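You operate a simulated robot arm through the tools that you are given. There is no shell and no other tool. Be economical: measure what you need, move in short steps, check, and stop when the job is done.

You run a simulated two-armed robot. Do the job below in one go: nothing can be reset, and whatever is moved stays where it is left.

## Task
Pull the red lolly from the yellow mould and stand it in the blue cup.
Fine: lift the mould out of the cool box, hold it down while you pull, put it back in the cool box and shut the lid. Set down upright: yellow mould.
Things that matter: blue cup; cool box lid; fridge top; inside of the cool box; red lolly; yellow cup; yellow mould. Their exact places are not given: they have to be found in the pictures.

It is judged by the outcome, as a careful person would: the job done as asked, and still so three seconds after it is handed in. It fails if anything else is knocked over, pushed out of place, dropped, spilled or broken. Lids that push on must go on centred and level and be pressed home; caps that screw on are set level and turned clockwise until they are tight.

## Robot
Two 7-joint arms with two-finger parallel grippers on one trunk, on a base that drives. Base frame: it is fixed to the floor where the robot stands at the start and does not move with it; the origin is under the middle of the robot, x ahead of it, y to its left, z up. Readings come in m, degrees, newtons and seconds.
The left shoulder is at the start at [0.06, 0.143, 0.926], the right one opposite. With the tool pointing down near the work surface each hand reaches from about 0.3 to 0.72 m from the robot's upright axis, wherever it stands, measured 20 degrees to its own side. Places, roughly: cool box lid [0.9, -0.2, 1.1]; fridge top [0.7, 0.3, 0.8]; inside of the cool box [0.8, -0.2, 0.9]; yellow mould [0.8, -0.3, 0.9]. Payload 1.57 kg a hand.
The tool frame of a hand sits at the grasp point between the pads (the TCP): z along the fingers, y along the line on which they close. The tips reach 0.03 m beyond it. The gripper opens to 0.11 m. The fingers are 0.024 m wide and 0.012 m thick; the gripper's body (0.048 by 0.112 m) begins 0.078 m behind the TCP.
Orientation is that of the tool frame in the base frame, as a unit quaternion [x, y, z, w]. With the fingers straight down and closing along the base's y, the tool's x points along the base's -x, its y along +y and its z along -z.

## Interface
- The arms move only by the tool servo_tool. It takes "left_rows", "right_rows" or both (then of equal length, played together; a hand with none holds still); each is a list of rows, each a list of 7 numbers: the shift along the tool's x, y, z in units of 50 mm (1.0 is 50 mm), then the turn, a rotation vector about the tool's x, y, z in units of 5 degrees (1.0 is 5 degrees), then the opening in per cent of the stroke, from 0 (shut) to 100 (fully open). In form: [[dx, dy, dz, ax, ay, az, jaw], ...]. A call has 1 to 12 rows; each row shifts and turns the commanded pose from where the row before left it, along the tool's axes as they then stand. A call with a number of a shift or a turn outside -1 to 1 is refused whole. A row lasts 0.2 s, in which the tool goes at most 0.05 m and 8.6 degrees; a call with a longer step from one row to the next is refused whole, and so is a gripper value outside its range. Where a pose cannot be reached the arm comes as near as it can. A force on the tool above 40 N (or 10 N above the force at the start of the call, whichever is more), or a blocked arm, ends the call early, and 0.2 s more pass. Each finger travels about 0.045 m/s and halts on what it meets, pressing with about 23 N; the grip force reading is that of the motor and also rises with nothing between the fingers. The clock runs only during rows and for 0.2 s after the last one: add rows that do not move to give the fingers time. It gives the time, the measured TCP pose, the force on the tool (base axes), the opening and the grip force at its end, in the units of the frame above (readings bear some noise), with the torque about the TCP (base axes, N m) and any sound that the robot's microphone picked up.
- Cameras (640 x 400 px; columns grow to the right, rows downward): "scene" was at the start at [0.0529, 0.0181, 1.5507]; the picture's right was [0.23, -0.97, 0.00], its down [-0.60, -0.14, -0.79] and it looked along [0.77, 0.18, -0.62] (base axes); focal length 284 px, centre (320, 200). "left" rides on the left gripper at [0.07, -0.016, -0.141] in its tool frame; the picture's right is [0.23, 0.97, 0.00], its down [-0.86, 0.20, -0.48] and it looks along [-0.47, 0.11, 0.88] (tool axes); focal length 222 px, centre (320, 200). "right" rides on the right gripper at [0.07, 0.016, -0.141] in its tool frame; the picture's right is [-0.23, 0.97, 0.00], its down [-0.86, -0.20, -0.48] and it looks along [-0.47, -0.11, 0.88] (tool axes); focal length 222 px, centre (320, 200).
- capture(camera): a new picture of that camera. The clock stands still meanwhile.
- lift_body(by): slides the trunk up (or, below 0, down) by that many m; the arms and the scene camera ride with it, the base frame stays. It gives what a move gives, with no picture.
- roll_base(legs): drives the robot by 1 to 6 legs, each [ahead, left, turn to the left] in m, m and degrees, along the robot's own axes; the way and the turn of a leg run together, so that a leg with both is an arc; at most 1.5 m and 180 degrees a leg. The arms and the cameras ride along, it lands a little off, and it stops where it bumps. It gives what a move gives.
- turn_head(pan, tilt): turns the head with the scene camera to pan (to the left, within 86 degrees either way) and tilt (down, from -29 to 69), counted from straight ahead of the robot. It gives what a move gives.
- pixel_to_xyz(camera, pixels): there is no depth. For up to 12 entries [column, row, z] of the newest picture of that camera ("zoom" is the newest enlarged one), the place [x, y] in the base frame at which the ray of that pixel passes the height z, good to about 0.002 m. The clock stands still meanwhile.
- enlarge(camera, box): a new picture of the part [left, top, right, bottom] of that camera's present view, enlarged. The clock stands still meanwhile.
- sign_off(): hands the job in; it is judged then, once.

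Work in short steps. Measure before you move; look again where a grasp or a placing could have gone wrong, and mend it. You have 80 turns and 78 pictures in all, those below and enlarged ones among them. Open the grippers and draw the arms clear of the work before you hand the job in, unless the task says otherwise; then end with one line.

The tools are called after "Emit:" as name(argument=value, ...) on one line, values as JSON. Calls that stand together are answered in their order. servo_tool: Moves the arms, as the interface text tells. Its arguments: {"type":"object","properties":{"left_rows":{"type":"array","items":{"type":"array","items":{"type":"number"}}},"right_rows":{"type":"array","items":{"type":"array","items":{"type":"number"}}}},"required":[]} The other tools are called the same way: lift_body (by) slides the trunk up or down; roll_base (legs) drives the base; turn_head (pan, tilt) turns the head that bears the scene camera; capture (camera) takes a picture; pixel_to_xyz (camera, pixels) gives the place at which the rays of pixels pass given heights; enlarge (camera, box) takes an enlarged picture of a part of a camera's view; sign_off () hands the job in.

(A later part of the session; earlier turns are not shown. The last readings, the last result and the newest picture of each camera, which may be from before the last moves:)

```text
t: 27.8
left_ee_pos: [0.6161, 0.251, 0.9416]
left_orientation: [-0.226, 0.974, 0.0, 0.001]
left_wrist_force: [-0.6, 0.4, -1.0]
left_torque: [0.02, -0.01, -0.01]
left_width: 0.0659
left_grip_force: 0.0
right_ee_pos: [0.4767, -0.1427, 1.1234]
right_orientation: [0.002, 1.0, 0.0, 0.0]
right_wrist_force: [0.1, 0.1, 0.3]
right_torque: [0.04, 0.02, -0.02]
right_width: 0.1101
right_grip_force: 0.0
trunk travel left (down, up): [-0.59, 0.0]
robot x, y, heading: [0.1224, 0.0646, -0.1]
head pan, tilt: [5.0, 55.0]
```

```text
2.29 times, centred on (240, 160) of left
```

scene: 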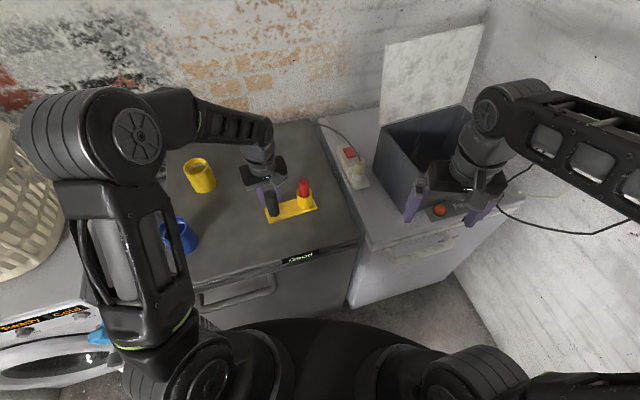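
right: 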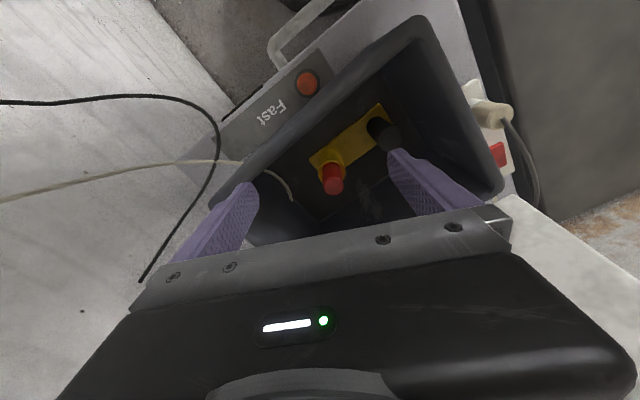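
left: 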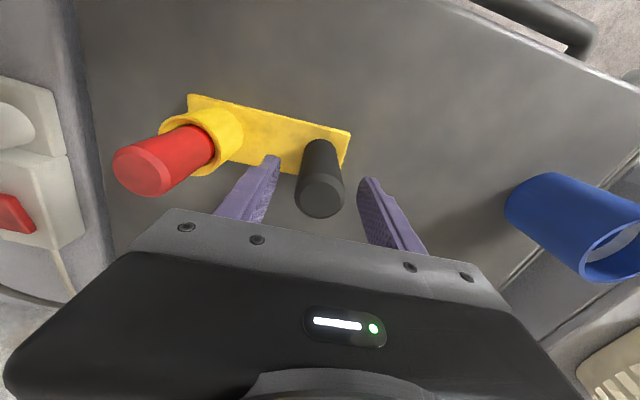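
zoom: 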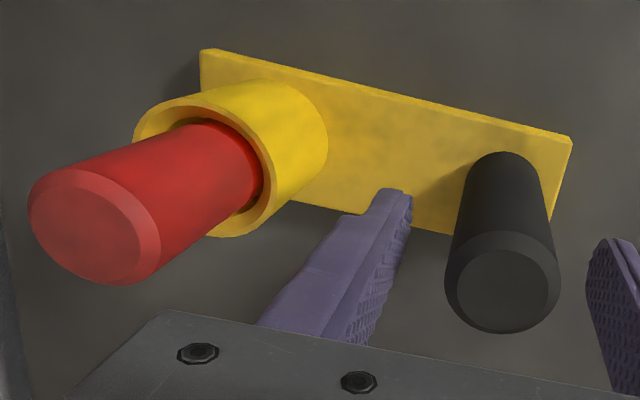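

Handle (0.618,0.251), lolly (0.670,0.155). Left hand goes 36 mm deeper and regrips; at the same time I start turning the right hand's yaw (+116° in all) so it closes across the mould with its camera away from the left hand.

Emit:
servo_tool(left_rows=[[0, 0, 0.36, 0, 0, 0, 60], [0, 0, 0.36, 0, 0, 0, 60], [0, 0, 0, 0, 0, 0, 60], [0, 0, 0, 0, 0, 0, 0], [0, 0, 0, 0, 0, 0, 0], [0, 0, 0, 0, 0, 0, 0], [0, 0, 0, 0, 0, 0, 0], [0, 0, 0, 0, 0, 0, 0], [0, 0, 0, 0, 0, 0, 0], [0, 0, 0, 0, 0, 0, 0], [0, 0, 0, 0, 0, 0, 0], [0, 0, 0, 0, 0, 0, 0]], right_rows=[[0, 0, 0, 0, 0, -0.969, 60], [0, 0, 0, 0, 0, -0.969, 60], [0, 0, 0, 0, 0, -0.969, 60], [0, 0, 0, 0, 0, -0.969, 60], [0, 0, 0, 0, 0, -0.969, 60], [0, 0, 0, 0, 0, -0.969, 60], [0, 0, 0, 0, 0, -0.969, 60], [0, 0, 0, 0, 0, -0.969, 60], [0, 0, 0, 0, 0, -0.969, 60], [0, 0, 0, 0, 0, -0.969, 60], [0, 0, 0, 0, 0, -0.969, 60], [0, 0, 0, 0, 0, -0.969, 60]])

Emit:
servo_tool(right_rows=[[0, 0, 0, 0, 0, -0.969, 60], [0, 0, 0, 0, 0, -0.969, 60], [0, 0, 0, 0, 0, -0.969, 60], [0, 0, 0, 0, 0, -0.969, 60], [0, 0, 0, 0, 0, -0.969, 60], [0, 0, 0, 0, 0, -0.969, 60], [0, 0, 0, 0, 0, -0.969, 60], [0, 0, 0, 0, 0, -0.969, 60], [0, 0, 0, 0, 0, -0.969, 60], [0, 0, 0, 0, 0, -0.969, 60], [0, 0, 0, 0, 0, -0.969, 60], [0, 0, 0, 0, 0, -0.969, 60]])

Emit:
capture(camera="scene")

```text
t: 30.4
left_ee_pos: [0.6153, 0.2497, 0.9054]
left_orientation: [-0.226, 0.974, 0.0, 0.001]
left_wrist_force: [0.5, -0.1, 0.6]
left_torque: [0.07, 0.05, 0.02]
left_width: 0.0336
left_grip_force: 22.8
right_ee_pos: [0.4769, -0.1413, 1.1236]
right_orientation: [-0.484, 0.875, 0.0, -0.001]
right_wrist_force: [1.0, 0.2, -0.1]
right_torque: [0.0, 0.03, 0.0]
right_width: 0.066
right_grip_force: 0.1
trunk travel left (down, up): [-0.59, 0.0]
robot x, y, heading: [0.1198, 0.062, -0.2]
head pan, tilt: [5.0, 55.0]
```

```text
t: 33.0
left_ee_pos: [0.6147, 0.2511, 0.906]
left_orientation: [-0.226, 0.974, 0.0, 0.001]
left_wrist_force: [-0.8, -0.4, 1.1]
left_torque: [-0.26, -0.13, 0.01]
left_width: 0.0333
left_grip_force: 23.7
right_ee_pos: [0.4766, -0.1425, 1.1225]
right_orientation: [0.848, -0.53, 0.0, 0.0]
right_wrist_force: [0.1, 0.5, 0.5]
right_torque: [-0.02, 0.01, 0.0]
right_width: 0.0661
right_grip_force: 0.1
trunk travel left (down, up): [-0.59, 0.0]
robot x, y, heading: [0.1201, 0.0636, -0.1]
head pan, tilt: [5.0, 55.0]
```

```text
44 pictures are left
```

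scene: 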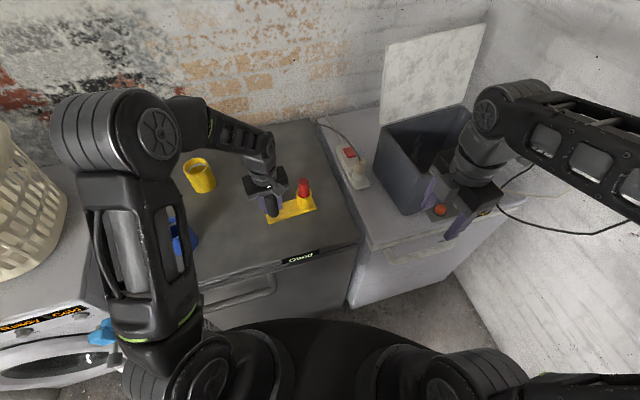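

Right yaw reached 116°. I bring it above the lolly at z≈1.06.

Emit:
servo_tool(right_rows=[[-0.451, -0.761, 0.15, 0, 0, 0, 60], [-0.451, -0.761, 0.15, 0, 0, 0, 60], [-0.451, -0.761, 0.15, 0, 0, 0, 60], [-0.451, -0.761, 0.15, 0, 0, 0, 60], [-0.451, -0.761, 0.15, 0, 0, 0, 60], [-0.451, -0.761, 0.15, 0, 0, 0, 60], [-0.451, -0.761, 0.15, 0, 0, 0, 60], [-0.451, -0.761, 0.15, 0, 0, 0, 60]])

Emit:
capture(camera="scene")

Emit:
capture(camera="right")

```text
t: 34.8
left_ee_pos: [0.6145, 0.2506, 0.9056]
left_orientation: [-0.226, 0.974, 0.001, 0.001]
left_wrist_force: [-0.3, 0.5, 1.0]
left_torque: [-0.39, -0.09, 0.09]
left_width: 0.0333
left_grip_force: 22.4
right_ee_pos: [0.6727, 0.1556, 1.0622]
right_orientation: [0.848, -0.53, 0.0, 0.0]
right_wrist_force: [0.4, -1.3, -0.1]
right_torque: [-0.04, 0.01, 0.02]
right_width: 0.0659
right_grip_force: 0.0
trunk travel left (down, up): [-0.59, 0.0]
robot x, y, heading: [0.1222, 0.0632, -0.2]
head pan, tilt: [5.0, 55.0]
```

```text
43 pictures are left
```

scene: 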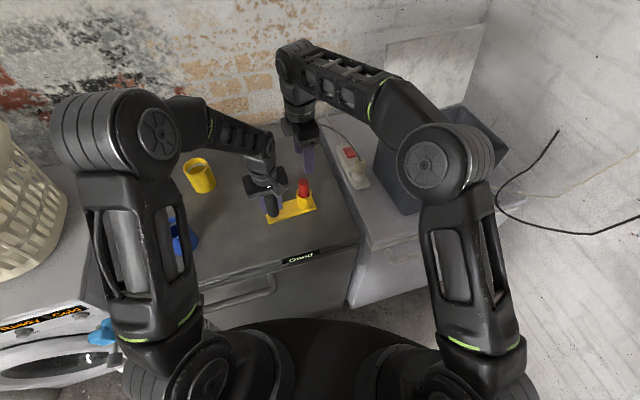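

```text
42 pictures are left
```

right: 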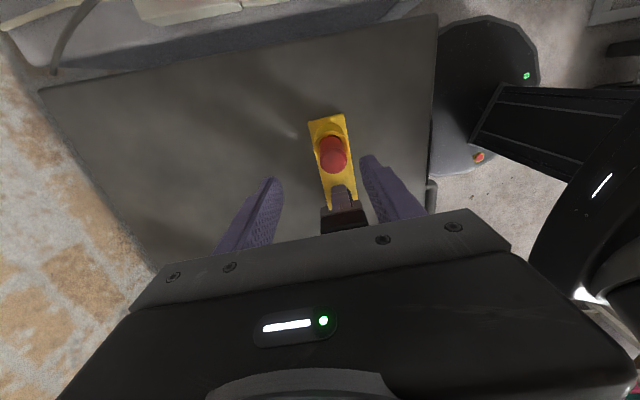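

I refine the lolly's place from the right camera and zoom in on the scene.

Emit:
pixel_to_xyz(camera="right", pixels=[[334, 161, 0.953], [334, 161, 0.94]])

Emit:
enlarge(camera="scene", box=[230, 90, 350, 240])

```text
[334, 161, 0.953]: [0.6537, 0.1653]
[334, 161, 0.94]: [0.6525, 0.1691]
```

```text
2.67 times, centred on (290, 165) of scene
```

zoom: 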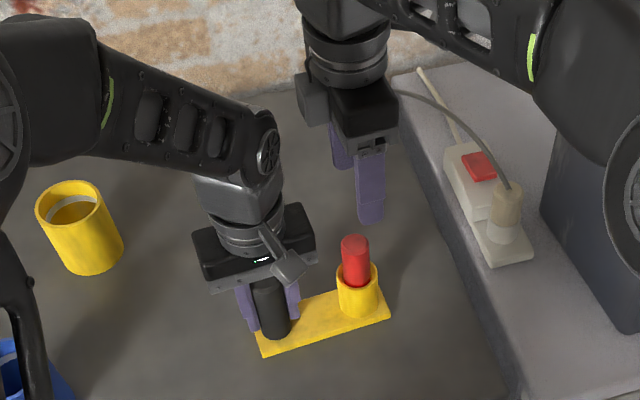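

Emit:
pixel_to_xyz(camera="zoom", pixels=[[354, 243, 0.953], [354, 243, 0.943], [262, 357, 0.832], [390, 319, 0.832]])

Emit:
enlarge(camera="right", box=[260, 100, 420, 200])

```text
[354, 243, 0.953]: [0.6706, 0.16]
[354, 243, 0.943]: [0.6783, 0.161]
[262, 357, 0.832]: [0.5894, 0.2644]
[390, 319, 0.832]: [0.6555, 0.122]
```

```text
4.00 times, centred on (340, 150) of right
```

zoom: 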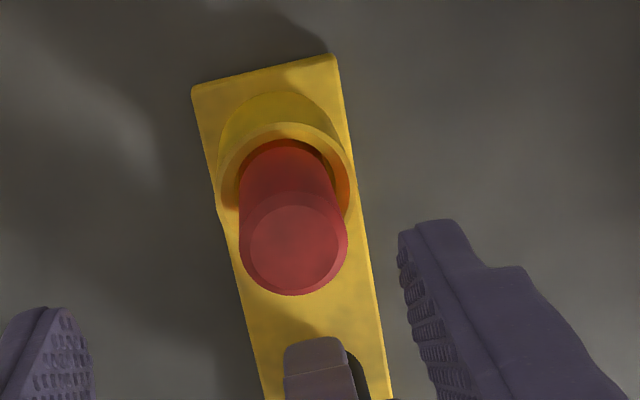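

All three views agree on lolly axis (0.655,0.159), top z≈0.973. I correct, descend to TCP 0.947, and check before closing.

Emit:
servo_tool(right_rows=[[-0.136, 0.287, 0, 0, 0, 0, 60], [0, 0, 0, 0, 0, 0, 60], [0, 0, 0.8, 0, 0, 0, 60], [0, 0, 0.8, 0, 0, 0, 60], [0, 0, 0.7, 0, 0, 0, 60], [0, 0, 0, 0, 0, 0, 60]])

Emit:
enlarge(camera="scene", box=[230, 120, 350, 240])

Emit:
enlarge(camera="right", box=[200, 80, 460, 240])

```text
t: 36.2
left_ee_pos: [0.6144, 0.2508, 0.9063]
left_orientation: [-0.226, 0.974, 0.0, 0.001]
left_wrist_force: [-1.5, 0.9, 3.1]
left_torque: [-0.44, -0.2, -0.02]
left_width: 0.0334
left_grip_force: 23.2
right_ee_pos: [0.656, 0.1544, 0.9488]
right_orientation: [0.848, -0.53, 0.0, 0.0]
right_wrist_force: [-0.2, -0.4, 0.2]
right_torque: [0.01, 0.05, 0.02]
right_width: 0.066
right_grip_force: 0.0
trunk travel left (down, up): [-0.59, 0.0]
robot x, y, heading: [0.1196, 0.0666, -0.3]
head pan, tilt: [5.0, 55.0]
```

```text
3.33 times, centred on (290, 180) of scene
```

zoom: 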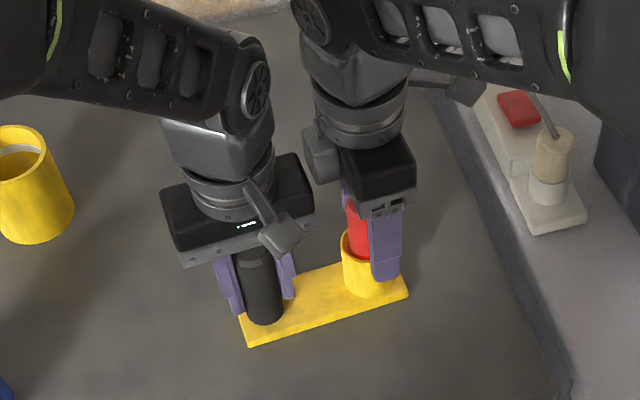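

```text
2.46 times, centred on (330, 160) of right
```

zoom: 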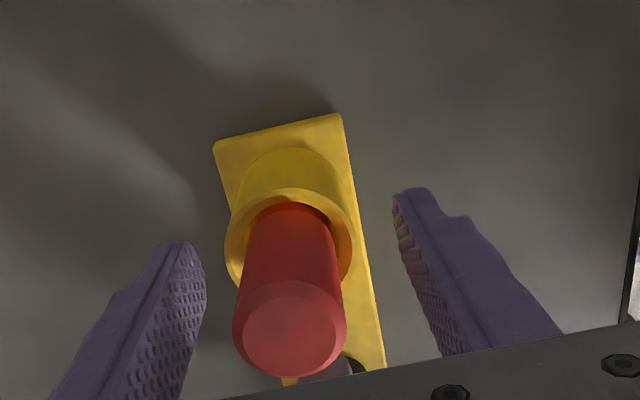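

I measure tube rim height from the right picture (rim centre at zoom (290,240)) to be sure the tips close above it.

Emit:
pixel_to_xyz(camera="zoom", pixels=[[290, 240, 0.9], [290, 240, 0.92], [290, 240, 0.88], [292, 335, 0.973], [292, 335, 0.96]])

Emit:
enlarge(camera="scene", box=[290, 170, 330, 220])

```text
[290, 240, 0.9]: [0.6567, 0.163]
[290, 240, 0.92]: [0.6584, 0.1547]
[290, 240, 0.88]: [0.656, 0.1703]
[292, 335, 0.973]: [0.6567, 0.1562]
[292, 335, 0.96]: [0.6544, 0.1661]
```

```text
8.00 times, centred on (310, 195) of scene
```

zoom: 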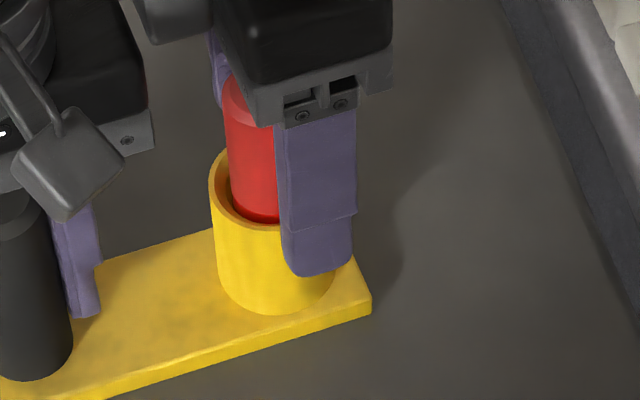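

Tube rim ≈0.911, tips at 0.919; I raise 5 mm for margin and close on the lolly.

Emit:
servo_tool(right_rows=[[0, 0, -0.1, 0, 0, 0, 60], [0, 0, 0, 0, 0, 0, 0], [0, 0, 0, 0, 0, 0, 0], [0, 0, 0, 0, 0, 0, 0], [0, 0, 0, 0, 0, 0, 0], [0, 0, 0, 0, 0, 0, 0]])

```text
t: 37.6
left_ee_pos: [0.615, 0.2515, 0.9063]
left_orientation: [-0.226, 0.974, 0.001, 0.001]
left_wrist_force: [-1.2, 0.3, 2.7]
left_torque: [-0.48, -0.26, 0.0]
left_width: 0.0338
left_grip_force: 22.5
right_ee_pos: [0.6562, 0.1553, 0.9529]
right_orientation: [0.848, -0.53, -0.001, 0.001]
right_wrist_force: [1.9, 0.7, 0.9]
right_torque: [0.05, -0.1, 0.0]
right_width: 0.0288
right_grip_force: 22.7
trunk travel left (down, up): [-0.59, 0.0]
robot x, y, heading: [0.1205, 0.0636, -0.1]
head pan, tilt: [5.0, 55.0]
```

Lolly held at 28.8 mm. I press the left hand lightly down and pull straight up slowly.

Emit:
servo_tool(left_rows=[[0, 0, 0.03, 0, 0, 0, 0], [0, 0, 0.03, 0, 0, 0, 0], [0, 0, 0, 0, 0, 0, 0], [0, 0, 0, 0, 0, 0, 0], [0, 0, 0, 0, 0, 0, 0], [0, 0, 0, 0, 0, 0, 0]], right_rows=[[0, 0, 0, 0, 0, 0, 0], [0, 0, -0.06, 0, 0, 0, 0], [0, 0, -0.06, 0, 0, 0, 0], [0, 0, -0.06, 0, 0, 0, 0], [0, 0, -0.06, 0, 0, 0, 0], [0, 0, -0.06, 0, 0, 0, 0]])

Emit:
enlarge(camera="scene", box=[230, 120, 350, 240])

```text
t: 39.0
left_ee_pos: [0.6145, 0.2487, 0.9045]
left_orientation: [-0.226, 0.974, 0.0, 0.004]
left_wrist_force: [1.4, 0.8, 30.1]
left_torque: [0.66, 0.21, -0.03]
left_width: 0.0337
left_grip_force: 22.7
right_ee_pos: [0.6556, 0.1539, 0.9697]
right_orientation: [0.848, -0.53, 0.0, -0.001]
right_wrist_force: [-0.9, -0.2, -1.3]
right_torque: [-0.01, -0.01, 0.01]
right_width: 0.029
right_grip_force: 22.8
trunk travel left (down, up): [-0.59, 0.0]
robot x, y, heading: [0.118, 0.0655, -0.0]
head pan, tilt: [5.0, 55.0]
```

```text
3.33 times, centred on (290, 180) of scene
```

zoom: 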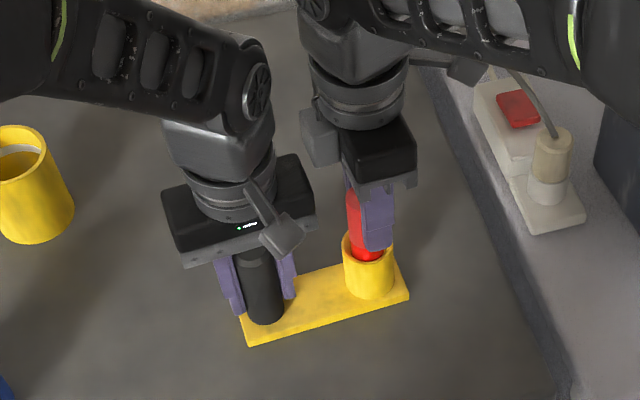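

The lolly comes along (right force only its weight). I keep pulling up, and relax the left's downward press.

Emit:
servo_tool(right_rows=[[0, 0, -0.2, 0, 0, 0, 0], [0, 0, -0.3, 0, 0, 0, 0], [0, 0, -0.4, 0, 0, 0, 0], [0, 0, -0.4, 0, 0, 0, 0], [0, 0, -0.5, 0, 0, 0, 0]], left_rows=[[0, 0, 0, 0, 0, 0, 0], [0, 0, 0, 0, 0, 0, 0], [0, 0, 0, 0, 0, 0, 0], [0, 0, -0.03, 0, 0, 0, 0], [0, 0, -0.03, 0, 0, 0, 0]])

Emit:
enlarge(camera="scene", box=[220, 80, 360, 240])

```text
t: 40.2
left_ee_pos: [0.6132, 0.2505, 0.9039]
left_orientation: [-0.226, 0.974, 0.001, -0.002]
left_wrist_force: [0.1, -0.2, 3.6]
left_torque: [-0.66, -0.48, 0.04]
left_width: 0.0337
left_grip_force: 23.1
right_ee_pos: [0.6547, 0.1515, 1.0572]
right_orientation: [0.848, -0.531, 0.0, 0.0]
right_wrist_force: [0.1, 0.1, -1.8]
right_torque: [0.0, -0.05, 0.01]
right_width: 0.0288
right_grip_force: 23.3
trunk travel left (down, up): [-0.59, 0.0]
robot x, y, heading: [0.1254, 0.0638, -0.2]
head pan, tilt: [5.0, 55.0]
```

```text
2.50 times, centred on (290, 160) of scene
```

zoom: 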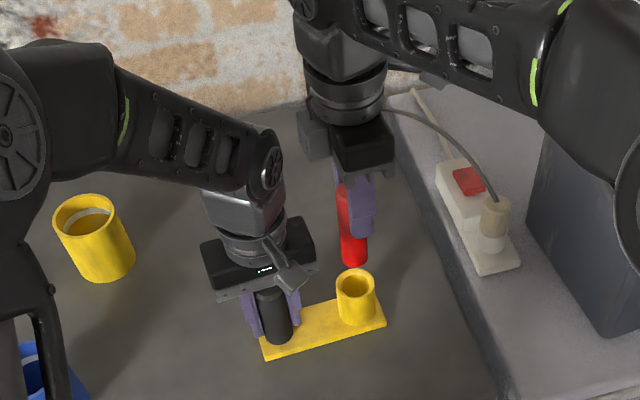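

The lolly is free of the mould. I retract the right hand with the lolly toward the robot's right side.

Emit:
servo_tool(right_rows=[[0, 0, -0.5, 0, 0, 0, 0], [0.456, 0.713, 0, 0, 0, 0, 0], [0.456, 0.713, 0, 0, 0, 0, 0], [0.456, 0.713, 0, 0, 0, 0, 0], [0.456, 0.713, 0, 0, 0, 0, 0], [0.456, 0.713, 0, 0, 0, 0, 0], [0.456, 0.713, 0, 0, 0, 0, 0], [0.456, 0.713, 0, 0, 0, 0, 0], [0.456, 0.713, 0, 0, 0, 0, 0]])

Emit:
servo_tool(left_rows=[[0, 0, -0.3, 0, 0, 0, 0], [0, 0, -0.7, 0, 0, 0, 0], [0, 0, -0.9, 0, 0, 0, 0], [0, 0, -0.9, 0, 0, 0, 0], [0, 0, -0.9, 0, 0, 0, 0], [0, 0, -0.9, 0, 0, 0, 0], [0, 0, -0.3, 0, 0, 0, 0]])

Emit:
capture(camera="scene")

```text
t: 42.2
left_ee_pos: [0.6148, 0.2501, 0.9058]
left_orientation: [-0.226, 0.974, 0.0, 0.001]
left_wrist_force: [-0.3, 0.1, -2.3]
left_torque: [0.1, -0.01, 0.02]
left_width: 0.0335
left_grip_force: 22.4
right_ee_pos: [0.4766, -0.1371, 1.0821]
right_orientation: [0.848, -0.53, -0.001, -0.001]
right_wrist_force: [0.1, -0.4, -0.6]
right_torque: [0.01, -0.03, 0.01]
right_width: 0.0286
right_grip_force: 23.0
trunk travel left (down, up): [-0.59, 0.0]
robot x, y, heading: [0.1229, 0.0644, -0.3]
head pan, tilt: [5.0, 55.0]
```

```text
t: 43.8
left_ee_pos: [0.6155, 0.2492, 1.1511]
left_orientation: [-0.225, 0.974, 0.001, 0.001]
left_wrist_force: [0.4, -0.4, -2.4]
left_torque: [0.1, 0.06, 0.0]
left_width: 0.0334
left_grip_force: 23.4
right_ee_pos: [0.4777, -0.1351, 1.0838]
right_orientation: [0.848, -0.53, -0.001, -0.001]
right_wrist_force: [-0.1, 0.3, -0.4]
right_torque: [0.04, 0.03, 0.01]
right_width: 0.0288
right_grip_force: 22.7
trunk travel left (down, up): [-0.59, 0.0]
robot x, y, heading: [0.1212, 0.0652, -0.2]
head pan, tilt: [5.0, 55.0]
```

```text
34 pictures are left
```

scene: 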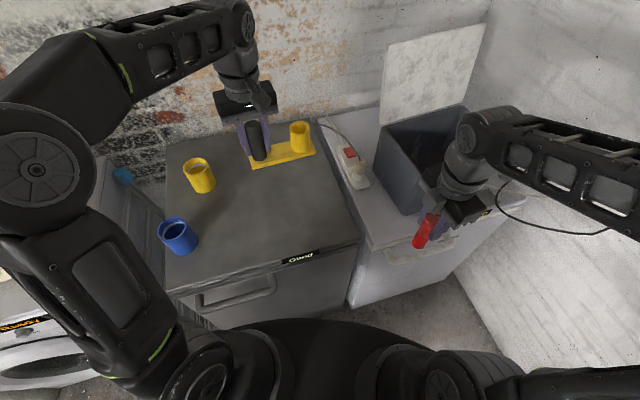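

I drive back to the box-side spot with the mould held high (plate bottom ≈1.08).

Emit:
roll_base(legs=[[0.057, -0.17, 0], [0.059, -0.165, 0]])

Emit:
capture(camera="scene")

```text
t: 46.4
left_ee_pos: [0.7324, -0.0894, 1.1524]
left_orientation: [-0.227, 0.974, 0.001, 0.001]
left_wrist_force: [0.9, -0.4, -2.1]
left_torque: [0.11, 0.04, -0.01]
left_width: 0.0336
left_grip_force: 23.1
right_ee_pos: [0.5948, -0.4749, 1.0821]
right_orientation: [0.848, -0.53, -0.001, 0.0]
right_wrist_force: [-0.3, -0.8, -1.7]
right_torque: [0.03, 0.02, 0.02]
right_width: 0.0287
right_grip_force: 22.6
trunk travel left (down, up): [-0.59, 0.0]
robot x, y, heading: [0.2371, -0.2773, -0.2]
head pan, tilt: [5.0, 55.0]
```

```text
33 pictures are left
```

scene: 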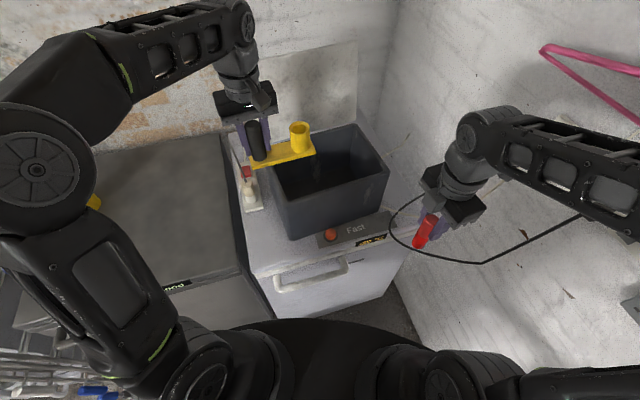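

Box position unchanged. I move the handle to (0.786,-0.194), 3 cm more inboard than before, at z≈1.12.

Emit:
servo_tool(left_rows=[[-0.012, -0.59, 0.15, 0, 0, 0, 0], [-0.012, -0.59, 0.15, 0, 0, 0, 0], [-0.012, -0.59, 0.15, 0, 0, 0, 0], [-0.012, -0.59, 0.15, 0, 0, 0, 0]])

Emit:
enlarge(camera="scene", box=[230, 80, 410, 240])

Emit:
capture(camera="left")

```text
t: 47.4
left_ee_pos: [0.7854, -0.194, 1.1219]
left_orientation: [-0.225, 0.974, 0.002, 0.001]
left_wrist_force: [0.7, -1.7, -2.0]
left_torque: [0.1, 0.05, -0.01]
left_width: 0.0336
left_grip_force: 23.5
right_ee_pos: [0.5958, -0.4744, 1.0827]
right_orientation: [0.848, -0.53, -0.001, 0.0]
right_wrist_force: [0.3, -0.2, -0.3]
right_torque: [0.01, -0.02, 0.04]
right_width: 0.0285
right_grip_force: 22.6
trunk travel left (down, up): [-0.59, 0.0]
robot x, y, heading: [0.2344, -0.2762, -0.0]
head pan, tilt: [5.0, 55.0]
```

```text
2.50 times, centred on (320, 160) of scene
```

zoom: 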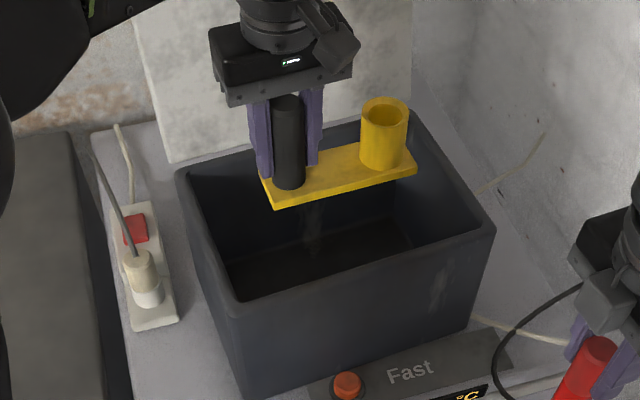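

```text
31 pictures are left
```

left: 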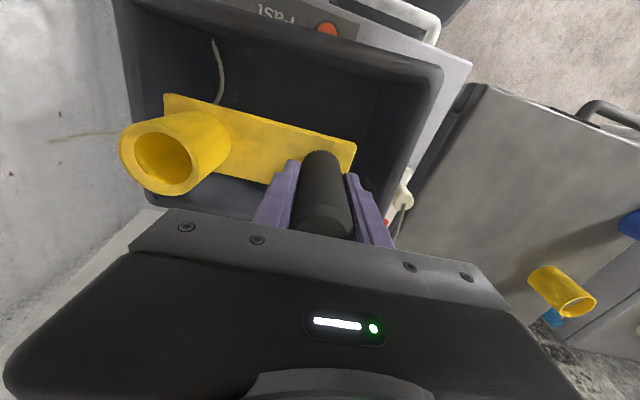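

Clear of all rims. I lower the mould into the box: to 0.93, then slowly to contact.

Emit:
servo_tool(left_rows=[[0, 0, 0.6, 0, 0, 0, 0], [0, 0, 0.8, 0, 0, 0, 0], [0, 0, 0.8, 0, 0, 0, 0], [0, 0, 0.8, 0, 0, 0, 0], [0, 0, 0.7, 0, 0, 0, 0], [0, 0, 0.14, 0, 0, 0, 0], [0, 0, 0.14, 0, 0, 0, 0], [0, 0, 0.1, 0, 0, 0, 0]])

Emit:
enlarge(camera="scene", box=[230, 80, 410, 240])

```text
t: 49.2
left_ee_pos: [0.7857, -0.1933, 0.916]
left_orientation: [-0.227, 0.974, 0.001, 0.002]
left_wrist_force: [0.6, -0.6, -2.4]
left_torque: [0.1, 0.05, -0.03]
left_width: 0.0334
left_grip_force: 23.0
right_ee_pos: [0.5949, -0.4744, 1.0832]
right_orientation: [0.848, -0.53, 0.001, 0.001]
right_wrist_force: [-0.2, -0.3, -1.4]
right_torque: [-0.04, 0.0, -0.02]
right_width: 0.0286
right_grip_force: 23.1
trunk travel left (down, up): [-0.59, 0.0]
robot x, y, heading: [0.2391, -0.2782, 0.2]
head pan, tilt: [5.0, 55.0]
```

```text
2.50 times, centred on (320, 160) of scene
```

zoom: 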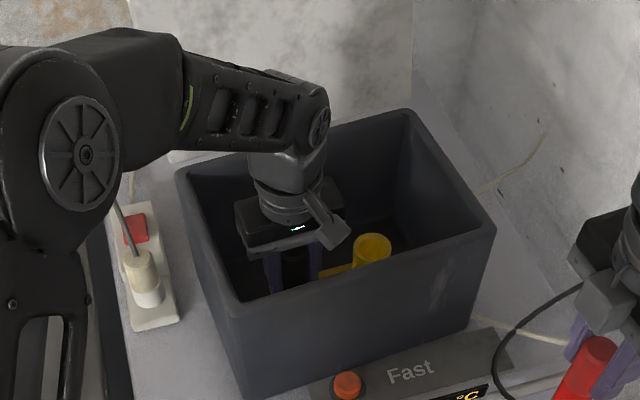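

No contact yet; I go down in 2 mm steps.

Emit:
servo_tool(left_rows=[[0, 0, 0.05, 0, 0, 0, 0], [0, 0, 0.05, 0, 0, 0, 0], [0, 0, 0.04, 0, 0, 0, 0]])

```text
t: 50.0
left_ee_pos: [0.787, -0.1938, 0.9102]
left_orientation: [-0.226, 0.974, 0.0, 0.001]
left_wrist_force: [-0.6, -0.3, -2.1]
left_torque: [0.08, 0.01, -0.02]
left_width: 0.0338
left_grip_force: 23.3
right_ee_pos: [0.5958, -0.4745, 1.0829]
right_orientation: [0.848, -0.53, 0.001, 0.0]
right_wrist_force: [-0.3, -0.7, -0.6]
right_torque: [-0.02, 0.0, -0.01]
right_width: 0.0288
right_grip_force: 22.2
trunk travel left (down, up): [-0.59, 0.0]
robot x, y, heading: [0.2337, -0.2785, -0.1]
head pan, tilt: [5.0, 55.0]
```

Emit:
servo_tool(left_rows=[[0, 0, 0.05, 0, 0, 0, 0], [0, 0, 0.05, 0, 0, 0, 0], [0, 0, 0.05, 0, 0, 0, 0]])

```text
t: 50.8
left_ee_pos: [0.785, -0.193, 0.9054]
left_orientation: [-0.226, 0.974, 0.0, 0.003]
left_wrist_force: [-2.4, 3.1, 22.0]
left_torque: [0.51, 0.67, 0.0]
left_width: 0.0336
left_grip_force: 22.4
right_ee_pos: [0.5946, -0.474, 1.0844]
right_orientation: [0.849, -0.529, 0.0, 0.0]
right_wrist_force: [-0.4, -0.6, -1.5]
right_torque: [0.01, 0.01, 0.0]
right_width: 0.0288
right_grip_force: 22.8
trunk travel left (down, up): [-0.59, 0.0]
robot x, y, heading: [0.2376, -0.2744, 0.1]
head pan, tilt: [5.0, 55.0]
```

Contact at 0.905 (22 N). I release, and rise straight out.

Emit:
servo_tool(left_rows=[[0, 0, -0.04, 0, 0, 0, 0], [0, 0, 0, 0, 0, 0, 60], [0, 0, 0, 0, 0, 0, 60], [0, 0, 0, 0, 0, 0, 60], [0, 0, -0.4, 0, 0, 0, 60], [0, 0, -0.8, 0, 0, 0, 60], [0, 0, -0.9, 0, 0, 0, 60], [0, 0, -0.9, 0, 0, 0, 60], [0, 0, -0.9, 0, 0, 0, 60]])

Emit:
enlarge(camera="scene", box=[230, 30, 410, 240])

Emit:
capture(camera="left")

```text
t: 52.8
left_ee_pos: [0.7874, -0.1938, 1.0982]
left_orientation: [-0.226, 0.974, 0.0, 0.001]
left_wrist_force: [-1.0, 0.2, 0.2]
left_torque: [0.03, -0.01, 0.0]
left_width: 0.0659
left_grip_force: 0.1
right_ee_pos: [0.5945, -0.4745, 1.0831]
right_orientation: [0.848, -0.53, -0.001, 0.0]
right_wrist_force: [-0.7, 0.9, -0.8]
right_torque: [-0.04, -0.02, 0.0]
right_width: 0.0288
right_grip_force: 23.2
trunk travel left (down, up): [-0.59, 0.0]
robot x, y, heading: [0.2381, -0.2757, 0.0]
head pan, tilt: [5.0, 55.0]
```

```text
1.90 times, centred on (320, 135) of scene
```

zoom: 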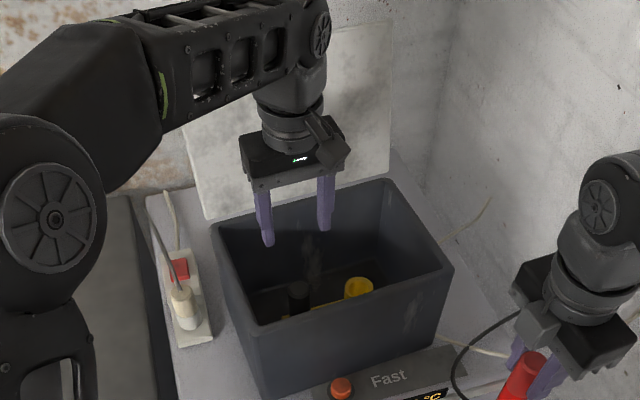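

```text
28 pictures are left
```

left: 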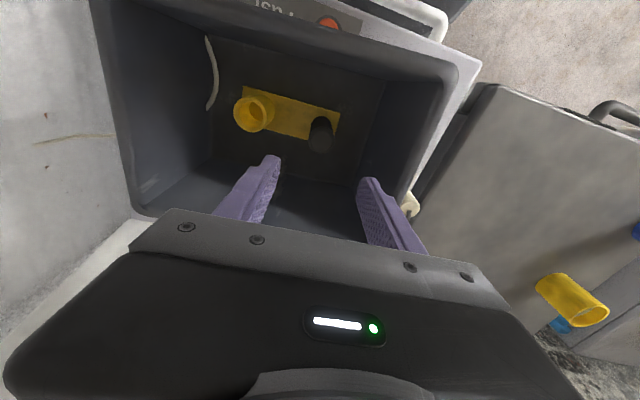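

The mould stands in the box. To close the lid (standing at the back, hinge near z≈1.02 from (0.845,-0.06) to (0.97,-0.315)), I will straddle its left side edge with the left hand pointing along the hinge and swing it. First move the right hand aside and drive left.

Emit:
servo_tool(right_rows=[[0.6, 0, 0, 0, 0, 0, 0], [0.6, 0, 0, 0, 0, 0, 0], [0.3, 0.3, 0, 0, 0, 0, 0]])

Emit:
roll_base(legs=[[-0.067, 0.225, 0]])

Emit:
servo_tool(left_rows=[[0.4, 0, 0, 0.9237, -0.9237, 0.9237, 60], [0.4, 0, 0, 0.9237, -0.9237, 0.9237, 60], [0, 0, 0, 0.9237, -0.9237, 0.9237, 60], [0, 0, 0, 0.9237, -0.9237, 0.9237, 60], [0, 0, 0, 0.9237, -0.9237, 0.9237, 60]])

Emit:
capture(camera="scene")

```text
t: 53.6
left_ee_pos: [0.786, -0.1941, 1.0989]
left_orientation: [-0.227, 0.974, 0.0, 0.001]
left_wrist_force: [0.1, -0.2, -0.3]
left_torque: [0.01, -0.02, 0.02]
left_width: 0.066
left_grip_force: 0.2
right_ee_pos: [0.6143, -0.5499, 1.083]
right_orientation: [0.848, -0.53, 0.0, -0.001]
right_wrist_force: [0.1, -1.2, -0.5]
right_torque: [0.0, -0.06, -0.02]
right_width: 0.0288
right_grip_force: 23.0
trunk travel left (down, up): [-0.59, 0.0]
robot x, y, heading: [0.2353, -0.2794, -0.1]
head pan, tilt: [5.0, 55.0]
```

```text
t: 55.3
left_ee_pos: [0.7215, 0.0327, 1.0972]
left_orientation: [-0.226, 0.974, -0.001, 0.001]
left_wrist_force: [0.4, 0.5, 0.0]
left_torque: [-0.01, -0.01, 0.0]
left_width: 0.0662
left_grip_force: 0.1
right_ee_pos: [0.5499, -0.3239, 1.0848]
right_orientation: [0.848, -0.529, -0.001, 0.0]
right_wrist_force: [0.6, 0.7, -0.9]
right_torque: [-0.01, 0.02, -0.01]
right_width: 0.0288
right_grip_force: 22.7
trunk travel left (down, up): [-0.59, 0.0]
robot x, y, heading: [0.1721, -0.0501, -0.2]
head pan, tilt: [5.0, 55.0]
```

```text
t: 56.5
left_ee_pos: [0.6846, 0.0147, 1.0963]
left_orientation: [-0.021, 0.96, -0.147, 0.239]
left_wrist_force: [-0.3, -0.3, -0.4]
left_torque: [-0.02, -0.01, 0.02]
left_width: 0.0662
left_grip_force: 0.0
right_ee_pos: [0.5494, -0.3225, 1.0829]
right_orientation: [0.848, -0.529, 0.0, 0.0]
right_wrist_force: [-0.5, 0.0, -0.1]
right_torque: [0.01, 0.01, -0.03]
right_width: 0.0287
right_grip_force: 23.1
trunk travel left (down, up): [-0.59, 0.0]
robot x, y, heading: [0.1682, -0.0506, 0.0]
head pan, tilt: [5.0, 55.0]
```

```text
27 pictures are left
```

scene: 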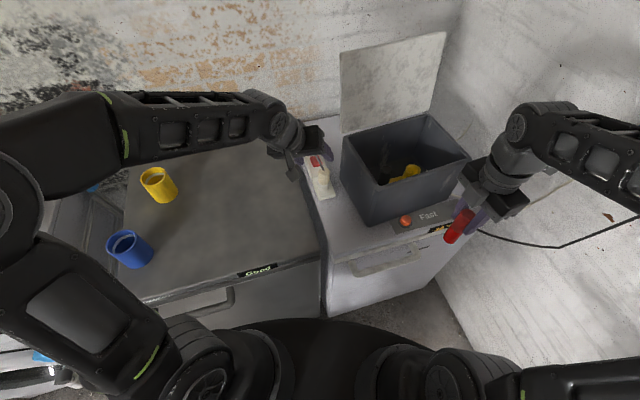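

The lid is in full view. I zoom onto it to measure hinge and top edge.

Emit:
enlarge(camera="scene", box=[320, 20, 480, 160])

Emit:
enlarge(camera="scene", box=[90, 150, 190, 290])

```text
2.86 times, centred on (400, 90) of scene
```

zoom: 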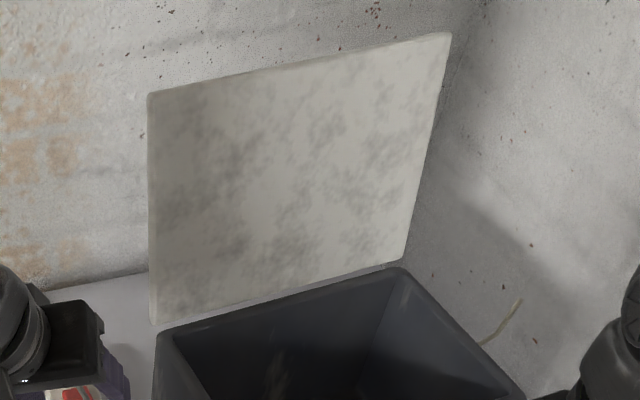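

```text
2.86 times, centred on (140, 220) of scene
```

zoom: 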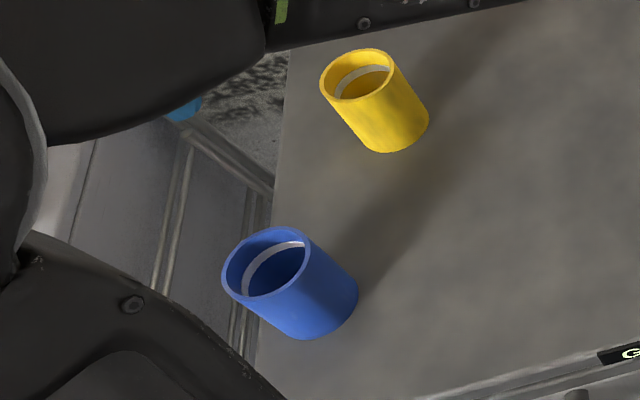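

I project the lid corners at several heights, and the blue cup's rim for later.

Emit:
pixel_to_xyz(camera="scene", pixels=[[341.6, 132.7, 1.02], [341.6, 132.7, 1.04], [429, 110.3, 1.02], [429, 110.3, 1.04], [340.6, 53.3, 1.22], [340.6, 53.3, 1.26], [340.6, 53.3, 1.3], [445.5, 31.6, 1.22], [445.5, 31.6, 1.26], [445.5, 31.6, 1.3], [121, 241.7, 0.92], [121, 241.7, 0.9]])

```text
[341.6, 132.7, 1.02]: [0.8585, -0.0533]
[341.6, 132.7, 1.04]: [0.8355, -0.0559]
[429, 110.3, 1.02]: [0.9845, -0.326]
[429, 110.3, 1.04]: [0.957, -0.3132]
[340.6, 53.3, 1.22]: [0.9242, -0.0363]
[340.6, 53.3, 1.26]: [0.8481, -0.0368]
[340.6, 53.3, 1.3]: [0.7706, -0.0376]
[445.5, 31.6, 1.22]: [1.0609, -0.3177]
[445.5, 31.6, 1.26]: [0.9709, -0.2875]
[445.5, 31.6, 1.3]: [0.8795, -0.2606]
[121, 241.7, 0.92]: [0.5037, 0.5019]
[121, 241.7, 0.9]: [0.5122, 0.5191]
```

Hinge ≈ z 1.03 from (0.847,-0.055); lid leans back ~12°, length ~0.21. I finish the left hand's reorientation (tool z along the hinge).

Emit:
servo_tool(left_rows=[[0, 0, 0, 0.9237, -0.9237, 0.9237, 75], [0, 0, 0, 0.9237, -0.9237, 0.9237, 75], [0, 0, 0, 0.9237, -0.9237, 0.9237, 75], [0, 0, 0, 0.9237, -0.9237, 0.9237, 75], [0, 0, 0, 0.9237, -0.9237, 0.9237, 75], [0, 0, 0, 0.9237, -0.9237, 0.9237, 75], [0, 0, 0, 0.9237, -0.9237, 0.9237, 75], [0, 0, 0, 0.9237, -0.9237, 0.9237, 75], [0, 0, 0, 0.9237, -0.9237, 0.9237, 75], [0, 0, 0, 0.9237, -0.9237, 0.9237, 75]])

Emit:
capture(camera="scene")

```text
t: 58.7
left_ee_pos: [0.6774, 0.0102, 1.0914]
left_orientation: [0.328, 0.675, -0.368, 0.548]
left_wrist_force: [0.2, 0.0, -1.2]
left_torque: [-0.02, 0.0, -0.03]
left_width: 0.0824
left_grip_force: 0.1
left hand out of reach, approached as far as the arm can: row 3, 4, 5
right_ee_pos: [0.5495, -0.3248, 1.083]
right_orientation: [0.849, -0.529, 0.0, 0.0]
right_wrist_force: [1.0, 0.0, -0.9]
right_torque: [0.0, -0.01, 0.0]
right_width: 0.0285
right_grip_force: 22.8
trunk travel left (down, up): [-0.59, 0.0]
robot x, y, heading: [0.1706, -0.052, -0.2]
head pan, tilt: [5.0, 55.0]
```

```text
24 pictures are left
```

scene: 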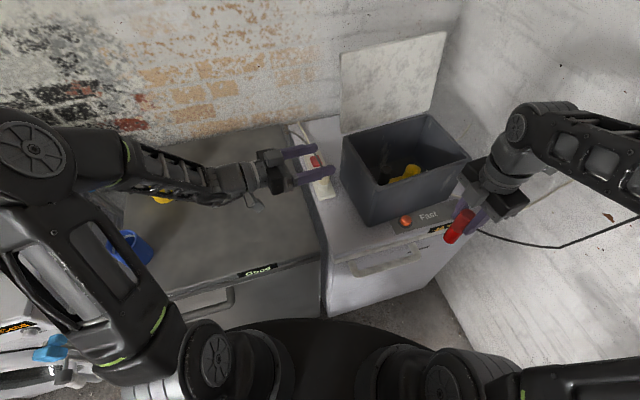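

Orientation is nearly right (z=(0.50,-0.86,-0.13)). I move to beside the lid's left edge (~8 cm off), correcting the small tilt.

Emit:
servo_tool(left_rows=[[-0.49, 0.55, 0.206, 0, 0, 0, 75], [-0.49, 0.55, 0.206, 0, 0, 0, 75], [-0.49, 0.55, 0.206, 0, 0, 0, 75], [-0.49, 0.55, 0.206, 0, 0, 0, 75], [-0.49, 0.55, 0.206, 0, 0, 0, 75], [0, 0, 0, 0.2, -0.36, -0.2, 75], [0, 0, 0, 0.2, -0.36, -0.2, 75], [0, 0, 0, 0.2, -0.36, -0.2, 75], [0, 0, 0, 0.2, -0.36, -0.2, 75]])

Emit:
enlarge(camera="scene", box=[260, 20, 460, 200])

```text
t: 60.7
left_ee_pos: [0.8418, 0.03, 1.1867]
left_orientation: [0.3, 0.637, -0.43, 0.565]
left_wrist_force: [0.3, -0.3, 0.6]
left_torque: [0.0, -0.01, 0.01]
left_width: 0.0822
left_grip_force: 0.1
right_ee_pos: [0.5503, -0.3244, 1.0839]
right_orientation: [0.849, -0.529, 0.0, 0.001]
right_wrist_force: [0.5, -1.0, -1.2]
right_torque: [0.0, 0.0, 0.01]
right_width: 0.0288
right_grip_force: 23.2
trunk travel left (down, up): [-0.59, 0.0]
robot x, y, heading: [0.1715, -0.0487, -0.2]
head pan, tilt: [5.0, 55.0]
```

```text
2.22 times, centred on (360, 110) of scene
```

zoom: 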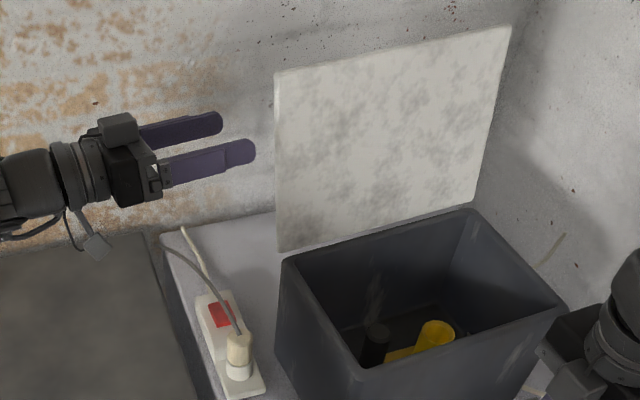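

Tool z is along the hinge and the closing axis matches the lid's lean. I advance 8 cm to straddle the edge.

Emit:
servo_tool(left_rows=[[0, 0, 0.55, 0, 0, 0, 75], [0, 0, 0.55, 0, 0, 0, 75], [0, 0, 0.55, 0, 0, 0, 75]])

Emit:
enlarge(camera="scene", box=[260, 20, 460, 200])

```text
t: 61.5
left_ee_pos: [0.8796, -0.0438, 1.187]
left_orientation: [0.298, 0.638, -0.429, 0.565]
left_wrist_force: [-0.3, 0.7, 1.1]
left_torque: [0.0, 0.0, 0.05]
left_width: 0.0825
left_grip_force: 0.0
right_ee_pos: [0.5497, -0.3249, 1.0838]
right_orientation: [0.848, -0.529, -0.001, -0.001]
right_wrist_force: [0.7, 0.2, -0.4]
right_torque: [0.02, 0.0, -0.03]
right_width: 0.0285
right_grip_force: 22.9
trunk travel left (down, up): [-0.59, 0.0]
robot x, y, heading: [0.1733, -0.0499, 0.0]
head pan, tilt: [5.0, 55.0]
```

```text
2.22 times, centred on (360, 110) of scene
```

zoom: 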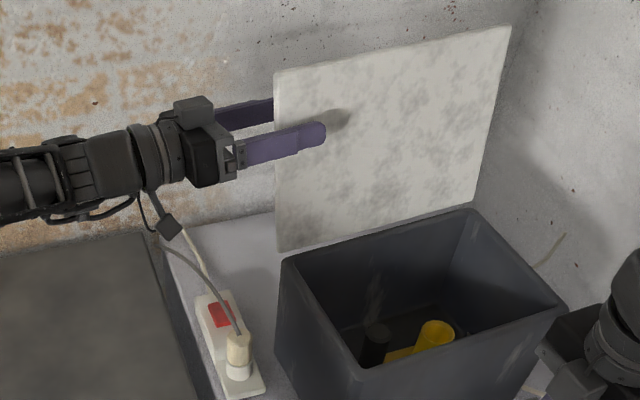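

The lid is between the fingers. I swing the first 40° of the arc about the hinge (r≈0.16).

Emit:
servo_tool(left_rows=[[0, 0, 0, 0, 0, 0, 60], [0.012, -0.279, 0, 0, 0, 1, 60], [0.012, -0.279, 0, 0, 0, 1, 60], [0.012, -0.279, 0, 0, 0, 1, 60], [0.012, -0.279, 0, 0, 0, 1, 60], [0.012, -0.279, 0, 0, 0, 1, 60], [0.012, -0.279, 0, 0, 0, 1, 60], [0.012, -0.279, 0, 0, 0, 1, 60], [0.012, -0.279, 0, 0, 0, 1, 60]])

Emit:
enlarge(camera="scene", box=[260, 20, 460, 200])

```text
t: 63.5
left_ee_pos: [0.7847, -0.0977, 1.1654]
left_orientation: [0.494, 0.506, -0.227, 0.67]
left_wrist_force: [-0.7, -0.3, 0.6]
left_torque: [-0.01, -0.02, 0.0]
left_width: 0.0659
left_grip_force: 0.0
left hand out of reach, approached as far as the arm can: row 9
right_ee_pos: [0.5496, -0.3263, 1.0826]
right_orientation: [0.849, -0.529, 0.0, -0.001]
right_wrist_force: [-0.2, -0.4, -0.8]
right_torque: [0.04, -0.02, 0.0]
right_width: 0.0285
right_grip_force: 22.9
trunk travel left (down, up): [-0.59, 0.0]
robot x, y, heading: [0.1706, -0.05, -0.2]
head pan, tilt: [5.0, 55.0]
```

```text
2.22 times, centred on (360, 110) of scene
```

zoom: 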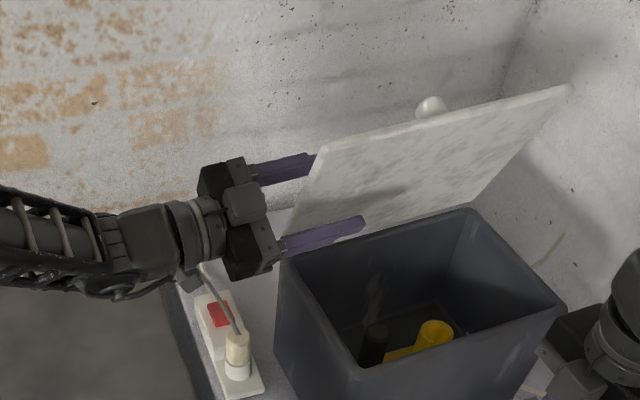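

The lid follows. The wrist hit its turning limit, so I continue the arc by translation only (the open jaw allows it), to about 59°.

Emit:
servo_tool(left_rows=[[0.039, -0.267, 0, 0, 0, 0, 70], [0.039, -0.267, 0, 0, 0, 0, 70], [0.085, -0.257, 0, 0, 0, 0, 70], [0.085, -0.257, 0, 0, 0, 0, 70], [0.129, -0.238, 0, 0, 0, 0, 70], [0.129, -0.238, 0, 0, 0, 0, 70]])

Emit:
enlarge(camera="scene", box=[260, 40, 460, 220])

```text
t: 64.9
left_ee_pos: [0.746, -0.1264, 1.1284]
left_orientation: [0.5, 0.499, -0.211, 0.675]
left_wrist_force: [-0.3, -1.5, 1.1]
left_torque: [0.02, 0.03, 0.02]
left_width: 0.0771
left_grip_force: 0.1
left hand out of reach, approached as far as the arm can: row 5, 6
right_ee_pos: [0.5486, -0.3251, 1.084]
right_orientation: [0.848, -0.529, 0.0, 0.0]
right_wrist_force: [0.1, -0.3, -0.2]
right_torque: [0.03, -0.02, -0.01]
right_width: 0.0287
right_grip_force: 23.1
trunk travel left (down, up): [-0.59, 0.0]
robot x, y, heading: [0.1709, -0.051, -0.4]
head pan, tilt: [5.0, 55.0]
```

```text
2.22 times, centred on (360, 130) of scene
```

zoom: 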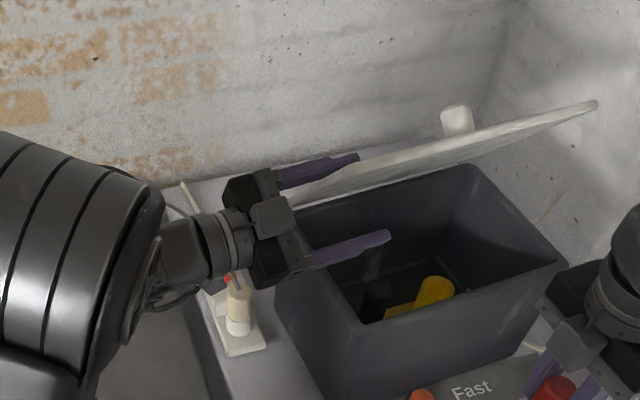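

The lid holds at about 51° against my upper finger. The arm is at its limit, so I carry on with a small base move back and by lowering the trunk.

Emit:
roll_base(legs=[[-0.027, -0.012, 0]])

Emit:
lift_body(by=-0.055)

Emit:
capture(camera="scene")

```text
t: 65.8
left_ee_pos: [0.7176, -0.139, 1.1301]
left_orientation: [0.5, 0.499, -0.21, 0.676]
left_wrist_force: [-0.5, -0.6, 1.0]
left_torque: [-0.04, 0.02, 0.05]
left_width: 0.0769
left_grip_force: 0.1
right_ee_pos: [0.5211, -0.3378, 1.0832]
right_orientation: [0.849, -0.529, 0.001, -0.001]
right_wrist_force: [-1.1, -0.4, -0.2]
right_torque: [0.0, -0.05, 0.01]
right_width: 0.0286
right_grip_force: 23.3
trunk travel left (down, up): [-0.59, 0.0]
robot x, y, heading: [0.1433, -0.0602, -0.1]
head pan, tilt: [5.0, 55.0]
```

```text
t: 66.7
left_ee_pos: [0.7201, -0.1361, 1.074]
left_orientation: [0.5, 0.5, -0.212, 0.675]
left_wrist_force: [1.1, -0.2, 0.2]
left_torque: [-0.02, -0.01, 0.02]
left_width: 0.077
left_grip_force: 0.0
right_ee_pos: [0.5225, -0.3363, 1.0286]
right_orientation: [0.849, -0.529, -0.001, 0.0]
right_wrist_force: [-0.3, -0.4, -0.7]
right_torque: [0.01, 0.03, 0.0]
right_width: 0.0287
right_grip_force: 23.5
trunk travel left (down, up): [-0.535, 0.055]
robot x, y, heading: [0.1419, -0.0631, -0.2]
head pan, tilt: [5.0, 55.0]
```

```text
19 pictures are left
```

scene: 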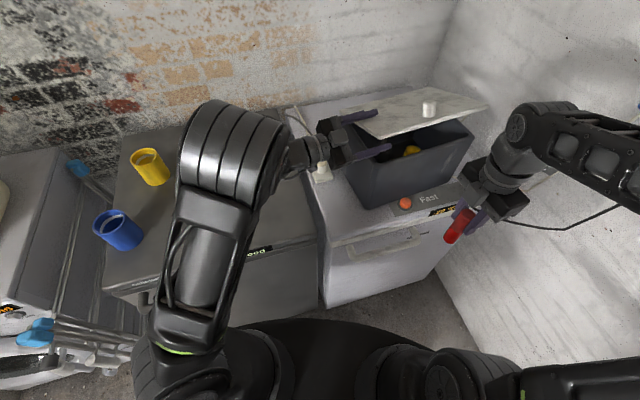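

The lid is nearly down. I withdraw the left hand sideways out of the gap.

Emit:
servo_tool(left_rows=[[0, 0, -0.6, 0, 0, 0, 70], [0, 0, -0.6, 0, 0, 0, 70], [0, 0, -0.6, 0, 0, 0, 70], [0, 0, -0.6, 0, 0, 0, 0], [0, 0, 0, 0, 0, 0, 0], [0, 0, 0, 0, 0, 0, 0]])

Emit:
enlarge(camera="scene", box=[280, 70, 500, 230])

```text
t: 68.1
left_ee_pos: [0.6865, -0.0376, 1.1095]
left_orientation: [0.5, 0.501, -0.212, 0.674]
left_wrist_force: [0.6, -0.3, -0.1]
left_torque: [0.03, 0.03, 0.03]
left_width: 0.0068
left_grip_force: 0.1
left hand out of reach, approached as far as the arm can: row 1, 2, 3, 4
right_ee_pos: [0.5228, -0.3366, 1.0269]
right_orientation: [0.849, -0.529, 0.0, -0.001]
right_wrist_force: [-0.5, -0.5, -0.8]
right_torque: [0.01, -0.02, -0.01]
right_width: 0.0289
right_grip_force: 23.3
trunk travel left (down, up): [-0.535, 0.055]
robot x, y, heading: [0.1488, -0.0659, -0.2]
head pan, tilt: [5.0, 55.0]
```

```text
2.50 times, centred on (390, 150) of scene
```

zoom: 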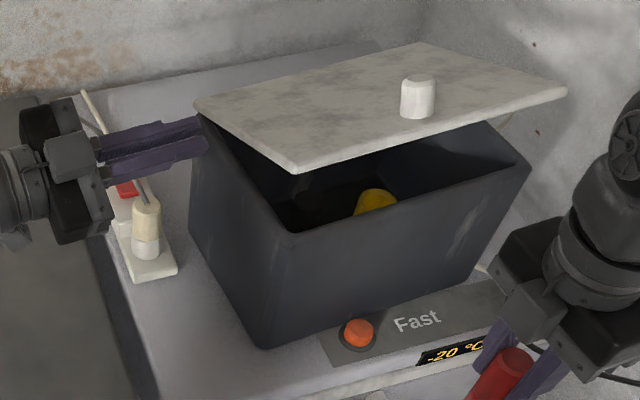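

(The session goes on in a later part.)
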